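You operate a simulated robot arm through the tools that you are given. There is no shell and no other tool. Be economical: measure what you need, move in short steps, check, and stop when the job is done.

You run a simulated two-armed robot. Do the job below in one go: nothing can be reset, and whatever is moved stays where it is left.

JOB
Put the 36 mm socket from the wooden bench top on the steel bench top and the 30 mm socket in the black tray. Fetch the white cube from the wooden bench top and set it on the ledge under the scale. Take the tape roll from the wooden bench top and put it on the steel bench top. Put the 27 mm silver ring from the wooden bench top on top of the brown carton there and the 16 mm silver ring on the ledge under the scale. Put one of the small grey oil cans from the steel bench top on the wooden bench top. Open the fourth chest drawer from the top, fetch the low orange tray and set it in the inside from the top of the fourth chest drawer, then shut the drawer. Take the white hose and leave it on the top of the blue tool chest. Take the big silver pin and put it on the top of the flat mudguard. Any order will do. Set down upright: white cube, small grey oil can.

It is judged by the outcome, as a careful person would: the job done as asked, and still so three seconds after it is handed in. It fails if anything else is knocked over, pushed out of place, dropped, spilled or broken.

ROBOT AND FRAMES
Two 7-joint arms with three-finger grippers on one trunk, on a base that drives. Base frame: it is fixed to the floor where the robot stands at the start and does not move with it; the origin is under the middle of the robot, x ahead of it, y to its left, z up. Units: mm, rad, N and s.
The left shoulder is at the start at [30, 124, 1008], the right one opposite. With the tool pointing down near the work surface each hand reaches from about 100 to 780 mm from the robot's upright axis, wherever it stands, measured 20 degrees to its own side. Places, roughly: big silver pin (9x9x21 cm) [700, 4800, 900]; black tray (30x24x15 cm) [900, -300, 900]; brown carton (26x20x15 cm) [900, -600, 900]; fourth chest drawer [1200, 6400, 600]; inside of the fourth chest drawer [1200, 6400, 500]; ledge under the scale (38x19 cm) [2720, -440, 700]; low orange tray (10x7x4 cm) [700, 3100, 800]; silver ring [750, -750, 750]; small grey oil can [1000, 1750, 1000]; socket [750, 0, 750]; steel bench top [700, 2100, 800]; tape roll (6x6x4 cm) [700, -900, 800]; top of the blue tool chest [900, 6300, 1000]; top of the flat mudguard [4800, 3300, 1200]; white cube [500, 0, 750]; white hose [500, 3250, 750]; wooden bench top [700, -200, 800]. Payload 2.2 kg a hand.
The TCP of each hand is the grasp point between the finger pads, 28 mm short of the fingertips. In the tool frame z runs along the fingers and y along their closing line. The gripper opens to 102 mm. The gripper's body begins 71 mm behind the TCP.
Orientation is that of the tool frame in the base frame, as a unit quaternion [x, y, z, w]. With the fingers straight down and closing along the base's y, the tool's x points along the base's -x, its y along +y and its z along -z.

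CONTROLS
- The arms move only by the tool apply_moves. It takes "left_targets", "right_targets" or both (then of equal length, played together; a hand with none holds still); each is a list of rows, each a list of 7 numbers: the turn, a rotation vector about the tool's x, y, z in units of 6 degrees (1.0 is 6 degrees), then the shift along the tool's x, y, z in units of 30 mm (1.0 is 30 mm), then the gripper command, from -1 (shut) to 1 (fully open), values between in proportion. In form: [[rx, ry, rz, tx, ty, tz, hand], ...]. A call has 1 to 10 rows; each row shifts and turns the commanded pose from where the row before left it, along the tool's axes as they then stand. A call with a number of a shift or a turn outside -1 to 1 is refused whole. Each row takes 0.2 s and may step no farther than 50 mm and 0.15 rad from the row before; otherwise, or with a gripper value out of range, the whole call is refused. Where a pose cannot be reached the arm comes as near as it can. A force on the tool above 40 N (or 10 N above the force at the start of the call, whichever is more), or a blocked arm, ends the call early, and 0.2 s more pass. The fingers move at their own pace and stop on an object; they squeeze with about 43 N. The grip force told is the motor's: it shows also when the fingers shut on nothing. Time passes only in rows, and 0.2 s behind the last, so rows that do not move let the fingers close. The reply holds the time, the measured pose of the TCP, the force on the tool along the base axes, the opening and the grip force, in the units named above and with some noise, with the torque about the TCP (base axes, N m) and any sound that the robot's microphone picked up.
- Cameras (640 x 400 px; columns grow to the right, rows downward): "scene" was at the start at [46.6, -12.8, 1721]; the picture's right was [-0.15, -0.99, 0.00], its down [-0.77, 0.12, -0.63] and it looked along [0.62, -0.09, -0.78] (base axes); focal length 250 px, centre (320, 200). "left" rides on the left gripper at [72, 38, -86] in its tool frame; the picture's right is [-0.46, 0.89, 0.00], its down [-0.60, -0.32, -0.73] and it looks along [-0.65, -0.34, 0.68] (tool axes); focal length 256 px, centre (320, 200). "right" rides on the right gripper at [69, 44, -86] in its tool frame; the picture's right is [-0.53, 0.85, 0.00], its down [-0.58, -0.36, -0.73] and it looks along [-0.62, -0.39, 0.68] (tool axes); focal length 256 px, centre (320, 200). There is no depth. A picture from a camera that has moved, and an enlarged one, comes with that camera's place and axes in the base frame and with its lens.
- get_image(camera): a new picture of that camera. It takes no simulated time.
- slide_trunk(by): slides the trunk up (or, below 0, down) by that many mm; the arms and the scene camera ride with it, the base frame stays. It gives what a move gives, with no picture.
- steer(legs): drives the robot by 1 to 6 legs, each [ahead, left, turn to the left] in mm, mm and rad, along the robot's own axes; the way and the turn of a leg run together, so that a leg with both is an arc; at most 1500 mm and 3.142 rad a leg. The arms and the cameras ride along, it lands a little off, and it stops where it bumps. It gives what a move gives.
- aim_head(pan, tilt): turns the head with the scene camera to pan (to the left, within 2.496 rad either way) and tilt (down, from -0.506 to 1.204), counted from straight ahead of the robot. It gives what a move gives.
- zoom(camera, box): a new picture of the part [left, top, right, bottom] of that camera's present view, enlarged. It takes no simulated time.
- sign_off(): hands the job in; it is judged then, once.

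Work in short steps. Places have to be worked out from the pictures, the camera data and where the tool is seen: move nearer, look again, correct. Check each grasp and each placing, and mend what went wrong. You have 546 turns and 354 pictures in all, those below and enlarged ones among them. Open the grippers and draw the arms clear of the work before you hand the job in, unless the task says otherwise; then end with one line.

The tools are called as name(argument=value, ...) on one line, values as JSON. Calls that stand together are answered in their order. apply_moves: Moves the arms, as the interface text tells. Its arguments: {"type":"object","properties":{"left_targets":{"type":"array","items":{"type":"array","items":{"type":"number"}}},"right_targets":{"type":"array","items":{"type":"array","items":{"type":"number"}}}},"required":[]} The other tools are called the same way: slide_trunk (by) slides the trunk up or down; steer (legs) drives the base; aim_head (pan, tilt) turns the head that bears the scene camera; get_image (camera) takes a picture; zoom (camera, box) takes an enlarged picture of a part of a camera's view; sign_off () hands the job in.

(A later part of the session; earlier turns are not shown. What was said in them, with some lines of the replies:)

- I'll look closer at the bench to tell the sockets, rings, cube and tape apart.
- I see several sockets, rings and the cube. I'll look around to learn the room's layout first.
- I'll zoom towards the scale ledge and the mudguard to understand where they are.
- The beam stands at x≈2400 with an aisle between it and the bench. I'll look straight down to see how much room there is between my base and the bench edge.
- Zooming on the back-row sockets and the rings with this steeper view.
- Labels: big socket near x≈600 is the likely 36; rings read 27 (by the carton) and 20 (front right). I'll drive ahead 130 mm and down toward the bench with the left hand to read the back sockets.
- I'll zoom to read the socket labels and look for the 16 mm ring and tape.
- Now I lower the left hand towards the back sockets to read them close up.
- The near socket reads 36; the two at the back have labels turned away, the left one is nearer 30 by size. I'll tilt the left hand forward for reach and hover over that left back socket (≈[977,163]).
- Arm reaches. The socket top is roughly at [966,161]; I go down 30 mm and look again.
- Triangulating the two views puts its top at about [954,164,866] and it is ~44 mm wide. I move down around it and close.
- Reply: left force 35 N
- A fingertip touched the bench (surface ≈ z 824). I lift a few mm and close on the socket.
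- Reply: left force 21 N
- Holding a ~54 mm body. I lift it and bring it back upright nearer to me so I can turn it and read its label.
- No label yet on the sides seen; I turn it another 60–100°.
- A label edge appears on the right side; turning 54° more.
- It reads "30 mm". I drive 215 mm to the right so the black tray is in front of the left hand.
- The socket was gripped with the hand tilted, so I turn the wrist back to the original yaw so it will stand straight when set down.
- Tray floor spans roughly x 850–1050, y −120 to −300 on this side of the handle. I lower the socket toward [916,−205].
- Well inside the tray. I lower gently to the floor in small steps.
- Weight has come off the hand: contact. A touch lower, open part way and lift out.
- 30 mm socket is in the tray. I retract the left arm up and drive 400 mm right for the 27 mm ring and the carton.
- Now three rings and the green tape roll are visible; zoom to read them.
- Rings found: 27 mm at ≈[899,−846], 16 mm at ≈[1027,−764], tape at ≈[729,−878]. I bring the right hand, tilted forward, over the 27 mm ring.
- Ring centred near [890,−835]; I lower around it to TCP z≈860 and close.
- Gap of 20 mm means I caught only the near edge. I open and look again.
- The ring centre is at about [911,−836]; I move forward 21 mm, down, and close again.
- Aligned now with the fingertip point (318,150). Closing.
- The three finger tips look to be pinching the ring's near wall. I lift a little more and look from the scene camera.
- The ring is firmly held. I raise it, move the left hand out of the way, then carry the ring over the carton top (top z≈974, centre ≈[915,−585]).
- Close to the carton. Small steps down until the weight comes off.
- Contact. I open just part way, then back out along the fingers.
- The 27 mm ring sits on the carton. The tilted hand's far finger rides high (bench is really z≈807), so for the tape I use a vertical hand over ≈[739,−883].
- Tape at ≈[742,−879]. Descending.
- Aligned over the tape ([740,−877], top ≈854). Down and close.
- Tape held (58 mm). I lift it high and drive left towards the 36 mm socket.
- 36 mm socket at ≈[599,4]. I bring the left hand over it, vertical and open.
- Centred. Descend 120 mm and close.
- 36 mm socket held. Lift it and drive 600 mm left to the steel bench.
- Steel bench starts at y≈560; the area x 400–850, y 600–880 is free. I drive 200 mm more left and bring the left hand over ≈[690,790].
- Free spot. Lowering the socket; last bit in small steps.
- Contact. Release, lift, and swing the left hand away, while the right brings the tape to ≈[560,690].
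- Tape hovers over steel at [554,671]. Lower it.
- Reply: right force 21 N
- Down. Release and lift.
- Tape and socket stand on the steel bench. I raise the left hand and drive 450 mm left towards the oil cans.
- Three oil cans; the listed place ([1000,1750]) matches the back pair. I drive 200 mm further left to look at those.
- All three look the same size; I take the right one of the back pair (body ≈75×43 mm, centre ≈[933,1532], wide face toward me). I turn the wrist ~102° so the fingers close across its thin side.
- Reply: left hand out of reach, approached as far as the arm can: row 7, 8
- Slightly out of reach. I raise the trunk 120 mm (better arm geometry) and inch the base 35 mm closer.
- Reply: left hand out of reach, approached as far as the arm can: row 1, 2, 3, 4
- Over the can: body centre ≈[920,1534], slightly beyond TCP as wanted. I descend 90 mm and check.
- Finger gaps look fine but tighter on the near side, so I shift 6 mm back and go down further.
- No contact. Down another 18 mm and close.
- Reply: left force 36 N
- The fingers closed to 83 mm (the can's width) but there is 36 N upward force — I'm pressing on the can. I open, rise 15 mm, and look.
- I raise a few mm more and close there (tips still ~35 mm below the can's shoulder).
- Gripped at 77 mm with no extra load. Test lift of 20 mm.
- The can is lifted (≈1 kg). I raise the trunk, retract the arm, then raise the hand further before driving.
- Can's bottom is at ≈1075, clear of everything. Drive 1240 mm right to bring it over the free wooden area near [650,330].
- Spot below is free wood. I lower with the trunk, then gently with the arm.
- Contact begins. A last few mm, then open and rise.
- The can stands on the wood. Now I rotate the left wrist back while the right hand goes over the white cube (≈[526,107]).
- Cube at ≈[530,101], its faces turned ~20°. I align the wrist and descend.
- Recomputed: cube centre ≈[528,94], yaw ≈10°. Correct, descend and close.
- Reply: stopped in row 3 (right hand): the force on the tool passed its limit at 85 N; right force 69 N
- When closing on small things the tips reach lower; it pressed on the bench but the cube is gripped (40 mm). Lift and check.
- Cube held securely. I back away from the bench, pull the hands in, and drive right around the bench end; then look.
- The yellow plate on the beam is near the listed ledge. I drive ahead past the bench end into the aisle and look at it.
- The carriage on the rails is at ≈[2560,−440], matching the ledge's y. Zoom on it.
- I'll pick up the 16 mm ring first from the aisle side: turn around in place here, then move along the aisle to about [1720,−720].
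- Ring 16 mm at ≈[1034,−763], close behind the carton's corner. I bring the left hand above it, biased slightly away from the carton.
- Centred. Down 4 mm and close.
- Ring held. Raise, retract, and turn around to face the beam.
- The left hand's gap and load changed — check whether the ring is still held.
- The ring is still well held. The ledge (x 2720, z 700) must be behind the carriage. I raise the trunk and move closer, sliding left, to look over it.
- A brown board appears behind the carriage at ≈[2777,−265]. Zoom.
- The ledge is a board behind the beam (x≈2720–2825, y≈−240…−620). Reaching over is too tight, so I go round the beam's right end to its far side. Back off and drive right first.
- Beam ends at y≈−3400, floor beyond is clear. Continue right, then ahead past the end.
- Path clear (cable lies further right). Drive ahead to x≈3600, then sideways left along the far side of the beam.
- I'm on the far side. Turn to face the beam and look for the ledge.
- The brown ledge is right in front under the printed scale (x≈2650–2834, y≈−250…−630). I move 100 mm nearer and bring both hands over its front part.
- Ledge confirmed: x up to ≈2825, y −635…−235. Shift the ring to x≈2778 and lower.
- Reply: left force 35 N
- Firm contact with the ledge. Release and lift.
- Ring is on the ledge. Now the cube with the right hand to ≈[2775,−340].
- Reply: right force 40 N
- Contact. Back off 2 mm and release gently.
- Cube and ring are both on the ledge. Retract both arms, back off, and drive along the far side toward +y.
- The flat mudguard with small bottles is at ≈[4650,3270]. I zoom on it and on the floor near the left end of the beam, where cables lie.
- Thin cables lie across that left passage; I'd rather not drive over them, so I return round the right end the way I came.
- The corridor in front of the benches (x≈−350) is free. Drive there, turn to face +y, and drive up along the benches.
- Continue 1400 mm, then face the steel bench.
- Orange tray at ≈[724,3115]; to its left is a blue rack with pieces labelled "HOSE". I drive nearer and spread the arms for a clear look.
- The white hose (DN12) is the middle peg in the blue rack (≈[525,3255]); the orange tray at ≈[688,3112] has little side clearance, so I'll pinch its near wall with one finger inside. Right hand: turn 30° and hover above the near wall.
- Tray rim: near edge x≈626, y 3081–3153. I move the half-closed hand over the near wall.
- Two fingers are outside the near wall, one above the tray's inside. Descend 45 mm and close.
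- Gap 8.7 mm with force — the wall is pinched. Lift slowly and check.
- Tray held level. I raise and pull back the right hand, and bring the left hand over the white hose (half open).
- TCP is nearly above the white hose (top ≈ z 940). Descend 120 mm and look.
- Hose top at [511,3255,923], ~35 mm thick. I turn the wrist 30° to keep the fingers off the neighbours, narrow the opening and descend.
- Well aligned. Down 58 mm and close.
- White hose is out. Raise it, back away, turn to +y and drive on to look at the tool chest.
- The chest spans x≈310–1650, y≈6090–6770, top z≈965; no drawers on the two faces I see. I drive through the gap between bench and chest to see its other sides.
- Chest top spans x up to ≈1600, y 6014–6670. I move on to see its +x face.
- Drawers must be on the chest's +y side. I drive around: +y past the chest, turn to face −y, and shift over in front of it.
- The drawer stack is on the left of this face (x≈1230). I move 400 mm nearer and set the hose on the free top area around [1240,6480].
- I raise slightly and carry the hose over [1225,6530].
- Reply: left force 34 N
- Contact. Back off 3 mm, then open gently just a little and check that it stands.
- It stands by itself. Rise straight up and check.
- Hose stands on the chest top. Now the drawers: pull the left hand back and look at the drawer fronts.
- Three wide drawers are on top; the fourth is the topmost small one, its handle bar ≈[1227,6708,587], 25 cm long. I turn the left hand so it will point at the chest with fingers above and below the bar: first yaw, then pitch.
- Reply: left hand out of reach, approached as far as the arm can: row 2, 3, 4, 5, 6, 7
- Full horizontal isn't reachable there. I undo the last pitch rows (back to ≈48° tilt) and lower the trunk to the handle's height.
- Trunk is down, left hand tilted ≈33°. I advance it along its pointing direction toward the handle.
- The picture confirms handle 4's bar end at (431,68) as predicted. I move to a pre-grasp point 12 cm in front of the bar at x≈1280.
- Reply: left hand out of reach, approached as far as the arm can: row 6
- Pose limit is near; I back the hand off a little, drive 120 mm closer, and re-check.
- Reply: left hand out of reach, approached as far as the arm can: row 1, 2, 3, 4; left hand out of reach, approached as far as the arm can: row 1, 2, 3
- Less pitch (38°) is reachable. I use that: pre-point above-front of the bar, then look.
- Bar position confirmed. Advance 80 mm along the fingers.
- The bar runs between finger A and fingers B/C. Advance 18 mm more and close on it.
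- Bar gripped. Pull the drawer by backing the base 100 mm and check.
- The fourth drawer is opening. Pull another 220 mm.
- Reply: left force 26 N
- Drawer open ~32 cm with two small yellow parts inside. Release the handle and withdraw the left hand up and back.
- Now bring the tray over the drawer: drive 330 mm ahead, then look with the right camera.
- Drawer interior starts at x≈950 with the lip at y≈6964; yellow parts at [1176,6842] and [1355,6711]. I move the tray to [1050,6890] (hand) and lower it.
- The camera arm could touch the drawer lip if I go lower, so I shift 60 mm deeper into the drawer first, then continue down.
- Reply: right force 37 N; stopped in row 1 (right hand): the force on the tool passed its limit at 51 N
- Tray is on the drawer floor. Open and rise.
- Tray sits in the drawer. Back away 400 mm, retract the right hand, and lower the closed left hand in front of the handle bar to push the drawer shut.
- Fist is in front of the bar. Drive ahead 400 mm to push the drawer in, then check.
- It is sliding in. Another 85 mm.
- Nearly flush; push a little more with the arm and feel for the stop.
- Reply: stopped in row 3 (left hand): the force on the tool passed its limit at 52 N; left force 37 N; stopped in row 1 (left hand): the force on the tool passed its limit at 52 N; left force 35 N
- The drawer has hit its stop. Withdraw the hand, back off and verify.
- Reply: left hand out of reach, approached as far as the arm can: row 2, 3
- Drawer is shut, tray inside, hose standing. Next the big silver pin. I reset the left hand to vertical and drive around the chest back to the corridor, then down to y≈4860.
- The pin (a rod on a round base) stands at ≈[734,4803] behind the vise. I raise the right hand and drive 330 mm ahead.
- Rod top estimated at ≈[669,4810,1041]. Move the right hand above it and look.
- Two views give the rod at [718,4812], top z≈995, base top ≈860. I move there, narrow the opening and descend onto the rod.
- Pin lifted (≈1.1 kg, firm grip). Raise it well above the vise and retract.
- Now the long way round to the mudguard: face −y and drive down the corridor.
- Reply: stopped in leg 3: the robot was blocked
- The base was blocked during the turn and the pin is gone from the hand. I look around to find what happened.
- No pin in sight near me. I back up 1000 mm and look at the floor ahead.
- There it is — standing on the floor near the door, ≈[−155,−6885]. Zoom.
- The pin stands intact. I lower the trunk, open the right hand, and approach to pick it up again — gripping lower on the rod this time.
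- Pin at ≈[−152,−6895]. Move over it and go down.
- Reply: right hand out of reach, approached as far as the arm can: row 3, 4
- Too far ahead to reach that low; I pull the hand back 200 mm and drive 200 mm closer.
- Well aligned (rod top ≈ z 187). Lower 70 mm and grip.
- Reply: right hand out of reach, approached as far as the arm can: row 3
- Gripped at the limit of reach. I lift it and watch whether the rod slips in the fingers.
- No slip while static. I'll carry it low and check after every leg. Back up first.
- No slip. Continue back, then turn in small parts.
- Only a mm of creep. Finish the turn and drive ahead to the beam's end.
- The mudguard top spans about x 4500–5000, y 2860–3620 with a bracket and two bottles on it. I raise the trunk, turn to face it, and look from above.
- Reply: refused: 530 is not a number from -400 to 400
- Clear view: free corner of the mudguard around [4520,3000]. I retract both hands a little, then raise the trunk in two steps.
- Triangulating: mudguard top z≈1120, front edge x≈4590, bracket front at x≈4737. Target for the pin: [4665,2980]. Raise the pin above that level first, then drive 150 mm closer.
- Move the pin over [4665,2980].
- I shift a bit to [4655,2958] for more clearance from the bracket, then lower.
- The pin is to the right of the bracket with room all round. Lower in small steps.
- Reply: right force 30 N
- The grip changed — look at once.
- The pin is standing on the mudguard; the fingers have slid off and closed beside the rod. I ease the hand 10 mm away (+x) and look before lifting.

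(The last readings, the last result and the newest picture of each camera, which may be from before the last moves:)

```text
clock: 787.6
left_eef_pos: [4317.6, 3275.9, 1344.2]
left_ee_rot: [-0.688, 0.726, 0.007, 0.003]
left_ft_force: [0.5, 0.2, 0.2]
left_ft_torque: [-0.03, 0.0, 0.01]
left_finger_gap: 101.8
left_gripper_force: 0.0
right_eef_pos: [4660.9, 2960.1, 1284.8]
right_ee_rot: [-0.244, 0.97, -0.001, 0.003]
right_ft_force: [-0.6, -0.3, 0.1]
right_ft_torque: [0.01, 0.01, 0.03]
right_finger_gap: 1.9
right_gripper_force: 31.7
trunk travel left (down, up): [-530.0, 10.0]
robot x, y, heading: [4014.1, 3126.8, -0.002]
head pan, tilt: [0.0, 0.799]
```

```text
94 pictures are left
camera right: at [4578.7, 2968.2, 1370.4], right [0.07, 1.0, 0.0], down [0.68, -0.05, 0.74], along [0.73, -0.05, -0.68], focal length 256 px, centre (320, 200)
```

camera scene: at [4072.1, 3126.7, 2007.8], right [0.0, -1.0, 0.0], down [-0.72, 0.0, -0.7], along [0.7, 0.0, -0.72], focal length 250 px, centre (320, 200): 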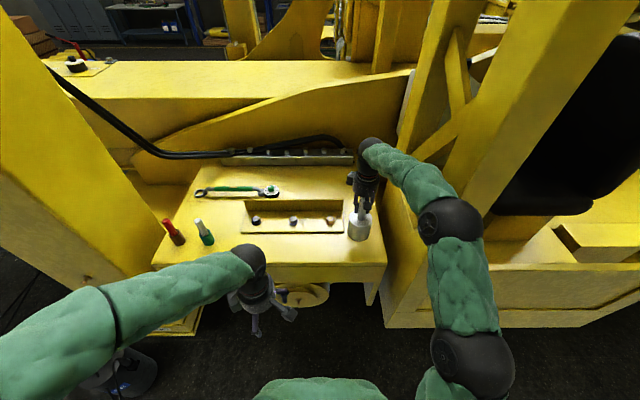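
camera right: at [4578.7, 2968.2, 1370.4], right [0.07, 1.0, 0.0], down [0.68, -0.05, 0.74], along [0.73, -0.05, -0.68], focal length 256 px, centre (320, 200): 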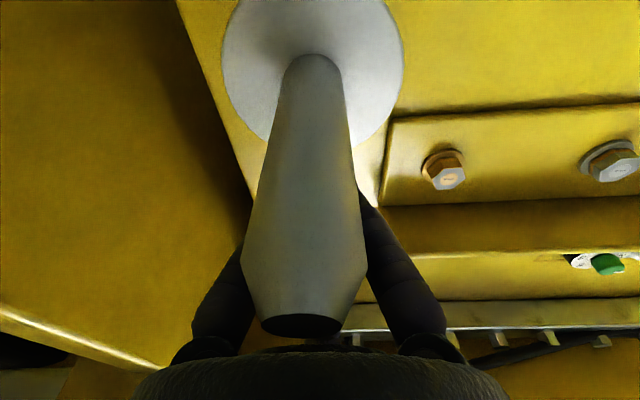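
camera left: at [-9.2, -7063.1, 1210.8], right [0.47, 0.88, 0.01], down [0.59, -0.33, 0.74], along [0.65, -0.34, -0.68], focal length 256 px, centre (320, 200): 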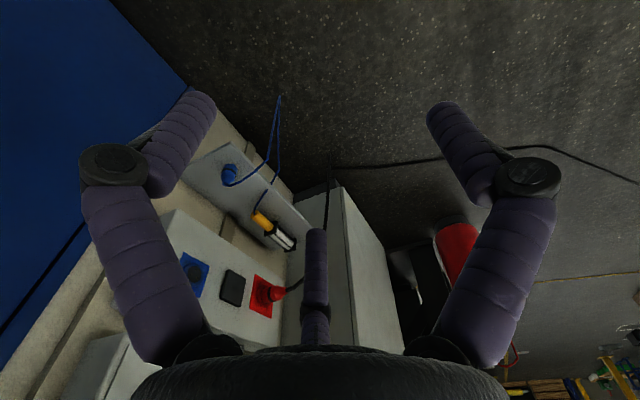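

No contact now. Move 10 mm further and rise straight up.

apply_moves(right_targets=[[0, 0, 0, -0.3, -0.16, 0, -1], [0, 0, 0, 0, 0, -0.3, -1], [0, 0, 0, 0, 0, -0.5, -1]])

get_image(camera="right")

```text
clock: 788.4
left_eef_pos: [4317.4, 3276.1, 1344.5]
left_ee_rot: [-0.687, 0.727, 0.007, 0.003]
left_ft_force: [0.0, 0.6, -0.3]
left_ft_torque: [0.01, 0.0, -0.02]
left_finger_gap: 102.0
left_gripper_force: 0.0
right_eef_pos: [4670.2, 2959.7, 1310.3]
right_ee_rot: [-0.245, 0.969, -0.003, 0.004]
right_ft_force: [0.7, 0.5, 0.0]
right_ft_torque: [0.0, 0.01, -0.02]
right_finger_gap: 2.3
right_gripper_force: 31.3
trunk travel left (down, up): [-530.0, 10.0]
robot x, y, heading: [4011.5, 3129.8, -0.002]
head pan, tilt: [0.0, 0.799]
```

```text
93 pictures are left
camera right: at [4587.9, 2967.9, 1395.2], right [0.07, 1.0, 0.0], down [0.67, -0.05, 0.74], along [0.74, -0.05, -0.67], focal length 256 px, centre (320, 200)
```

right: 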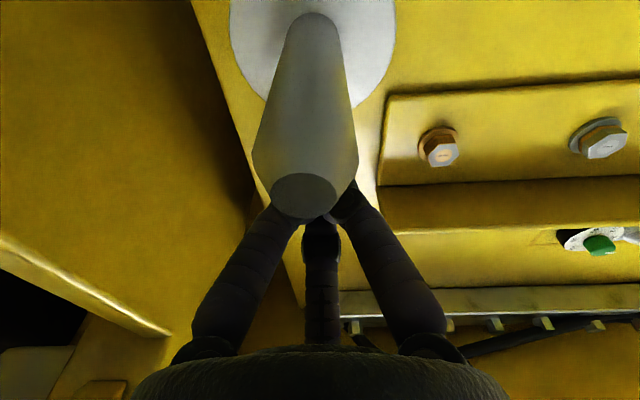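

Clear of the rod. Rise fully, then retract.

apply_moves(right_targets=[[0, 0, 0, 0, 0, -0.9, -1], [0, 0, 0, 0, 0, -0.9, -1], [0, 0, 0, 0, 0, -0.9, -1], [0, 0, 0, 0, 0, -0.9, -1], [0, 0, 0, 0, 0, -0.9, -1]])

zoom(camera="scene", box=[230, 130, 430, 290])

```text
clock: 789.6
left_eef_pos: [4316.7, 3274.7, 1345.7]
left_ee_rot: [-0.687, 0.726, 0.008, 0.003]
left_ft_force: [0.0, 0.2, 0.3]
left_ft_torque: [0.0, 0.0, 0.0]
left_finger_gap: 102.0
left_gripper_force: 0.1
right_eef_pos: [4668.6, 2958.2, 1444.7]
right_ee_rot: [-0.245, 0.97, -0.003, 0.005]
right_ft_force: [0.0, 0.0, -0.3]
right_ft_torque: [-0.01, 0.03, -0.01]
right_finger_gap: 2.0
right_gripper_force: 31.2
trunk travel left (down, up): [-530.0, 10.0]
robot x, y, heading: [4021.3, 3131.3, -0.004]
head pan, tilt: [0.0, 0.799]
```

```text
2.50 times, centred on (330, 210) of scene
camera zoom: at [4067.7, 3128.2, 2008.0], right [0.0, -1.0, 0.0], down [-0.72, 0.0, -0.7], along [0.7, 0.0, -0.72], focal length 624 px, centre (295, 175)
```

zoom: 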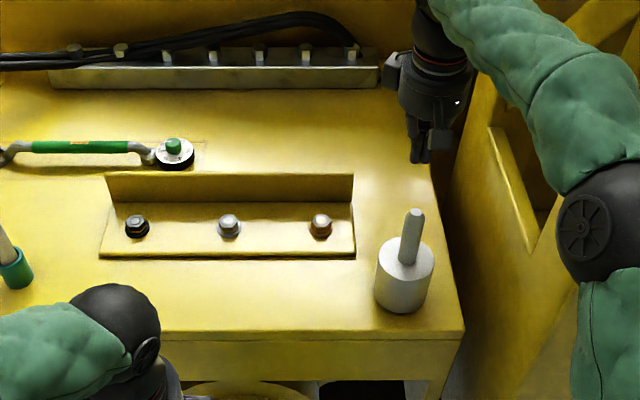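

The pin stands on the mudguard. Retract the right arm, back off, open the hands.

apply_moves(right_targets=[[0, 0, 0, 0.87, 0.47, 0, 0], [0, 0, 0, 0.87, 0.47, 0, 0.5], [0, 0, 0, 0.87, 0.47, 0, 1], [0, 0, 0, 0.87, 0.47, 0, 1], [0, 0, 0, 0.87, 0.47, 0, 1], [0, 0, 0, 0.87, 0.47, 0, 1], [0, 0, 0, 0.87, 0.47, 0, 1]])

steer(legs=[[-300, 0, 0]])

get_image(camera="scene")

aim_head(pan=-2.3, tilt=0.3)

get_image(camera="scene")

```text
clock: 791.2
left_eef_pos: [4316.4, 3274.6, 1344.9]
left_ee_rot: [-0.687, 0.727, 0.008, 0.003]
left_ft_force: [-0.3, 0.3, -0.2]
left_ft_torque: [0.01, -0.04, 0.04]
left_finger_gap: 102.1
left_gripper_force: 0.1
right_eef_pos: [4461.7, 2957.8, 1442.0]
right_ee_rot: [-0.244, 0.97, -0.003, 0.005]
right_ft_force: [0.0, 0.1, 0.6]
right_ft_torque: [0.01, -0.02, -0.01]
right_finger_gap: 102.0
right_gripper_force: 0.0
trunk travel left (down, up): [-530.0, 10.0]
robot x, y, heading: [4015.4, 3127.3, -0.002]
head pan, tilt: [0.0, 0.799]
```

```text
clock: 793.3
left_eef_pos: [4010.7, 3277.6, 1343.5]
left_ee_rot: [-0.688, 0.726, 0.008, 0.002]
left_ft_force: [-0.1, 0.1, -0.4]
left_ft_torque: [0.0, 0.0, -0.04]
left_finger_gap: 101.9
left_gripper_force: 0.0
right_eef_pos: [4157.7, 2961.5, 1440.5]
right_ee_rot: [-0.246, 0.969, -0.002, 0.004]
right_ft_force: [0.3, -0.7, 0.9]
right_ft_torque: [0.02, -0.01, 0.0]
right_finger_gap: 101.9
right_gripper_force: 0.0
trunk travel left (down, up): [-530.0, 10.0]
robot x, y, heading: [3707.5, 3131.6, 0.001]
head pan, tilt: [0.0, 0.799]
```

```text
91 pictures are left
camera scene: at [3762.1, 3128.9, 2008.0], right [0.0, -1.0, 0.0], down [-0.72, 0.0, -0.7], along [0.7, 0.0, -0.72], focal length 250 px, centre (320, 200)
```

scene: 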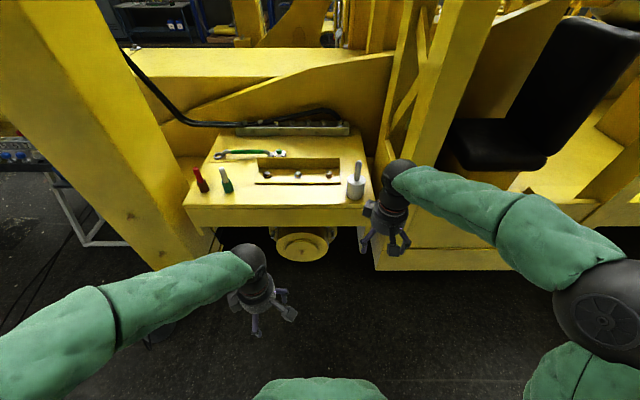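

```text
clock: 795.4
left_eef_pos: [4010.4, 3276.3, 1344.9]
left_ee_rot: [-0.687, 0.726, 0.008, 0.003]
left_ft_force: [-0.3, -0.2, -0.8]
left_ft_torque: [0.0, -0.01, -0.03]
left_finger_gap: 102.2
left_gripper_force: 0.0
right_eef_pos: [4157.8, 2960.7, 1441.8]
right_ee_rot: [-0.245, 0.97, -0.003, 0.004]
right_ft_force: [-0.1, 0.3, -0.2]
right_ft_torque: [0.02, -0.02, 0.0]
right_finger_gap: 102.1
right_gripper_force: 0.1
trunk travel left (down, up): [-530.0, 10.0]
robot x, y, heading: [3711.3, 3133.1, -0.003]
head pan, tilt: [-2.3, 0.3]
```

```text
90 pictures are left
camera scene: at [3618.4, 3059.6, 2052.4], right [-0.74, 0.67, 0.0], down [0.2, 0.22, -0.96], along [-0.64, -0.71, -0.3], focal length 250 px, centre (320, 200)
```

scene: 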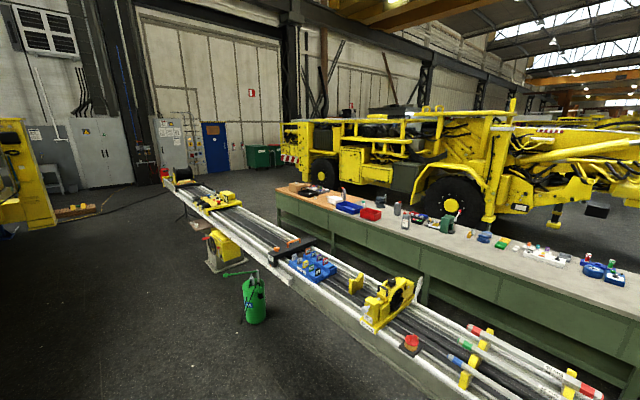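

Quick check of the benches and ledge from here before handing in.

zoom(camera="scene", box=[180, 170, 420, 290])

zoom(camera="scene", box=[270, 170, 410, 240])

```text
2.67 times, centred on (300, 230) of scene
camera zoom: at [3618.4, 3059.6, 2052.4], right [-0.74, 0.67, 0.0], down [0.2, 0.22, -0.96], along [-0.64, -0.71, -0.3], focal length 666 px, centre (373, 120)
```

zoom: 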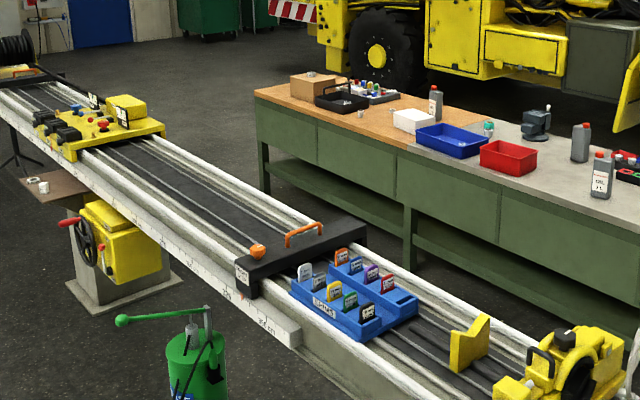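

```text
4.57 times, centred on (340, 205) of scene
camera zoom: at [3618.4, 3059.6, 2052.4], right [-0.74, 0.67, 0.0], down [0.2, 0.22, -0.96], along [-0.64, -0.71, -0.3], focal length 1141 px, centre (229, 177)
```

zoom: 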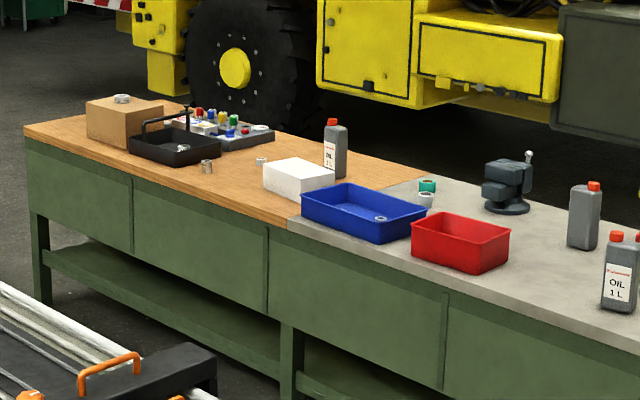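

Everything is in place: the can stands on the wood, the socket and tape are on the steel bench, the ring is on the carton, and the cube and ring are on the ledge. Hands are open and clear, so I hand in.

sign_off()

```text
The job is handed in.
```

All the requested items are in their places and the job is handed in; the one mishap was that the pin slipped from my grip and fell while I was driving, but it looked undamaged, so I picked it up again and stood it on the mudguard.
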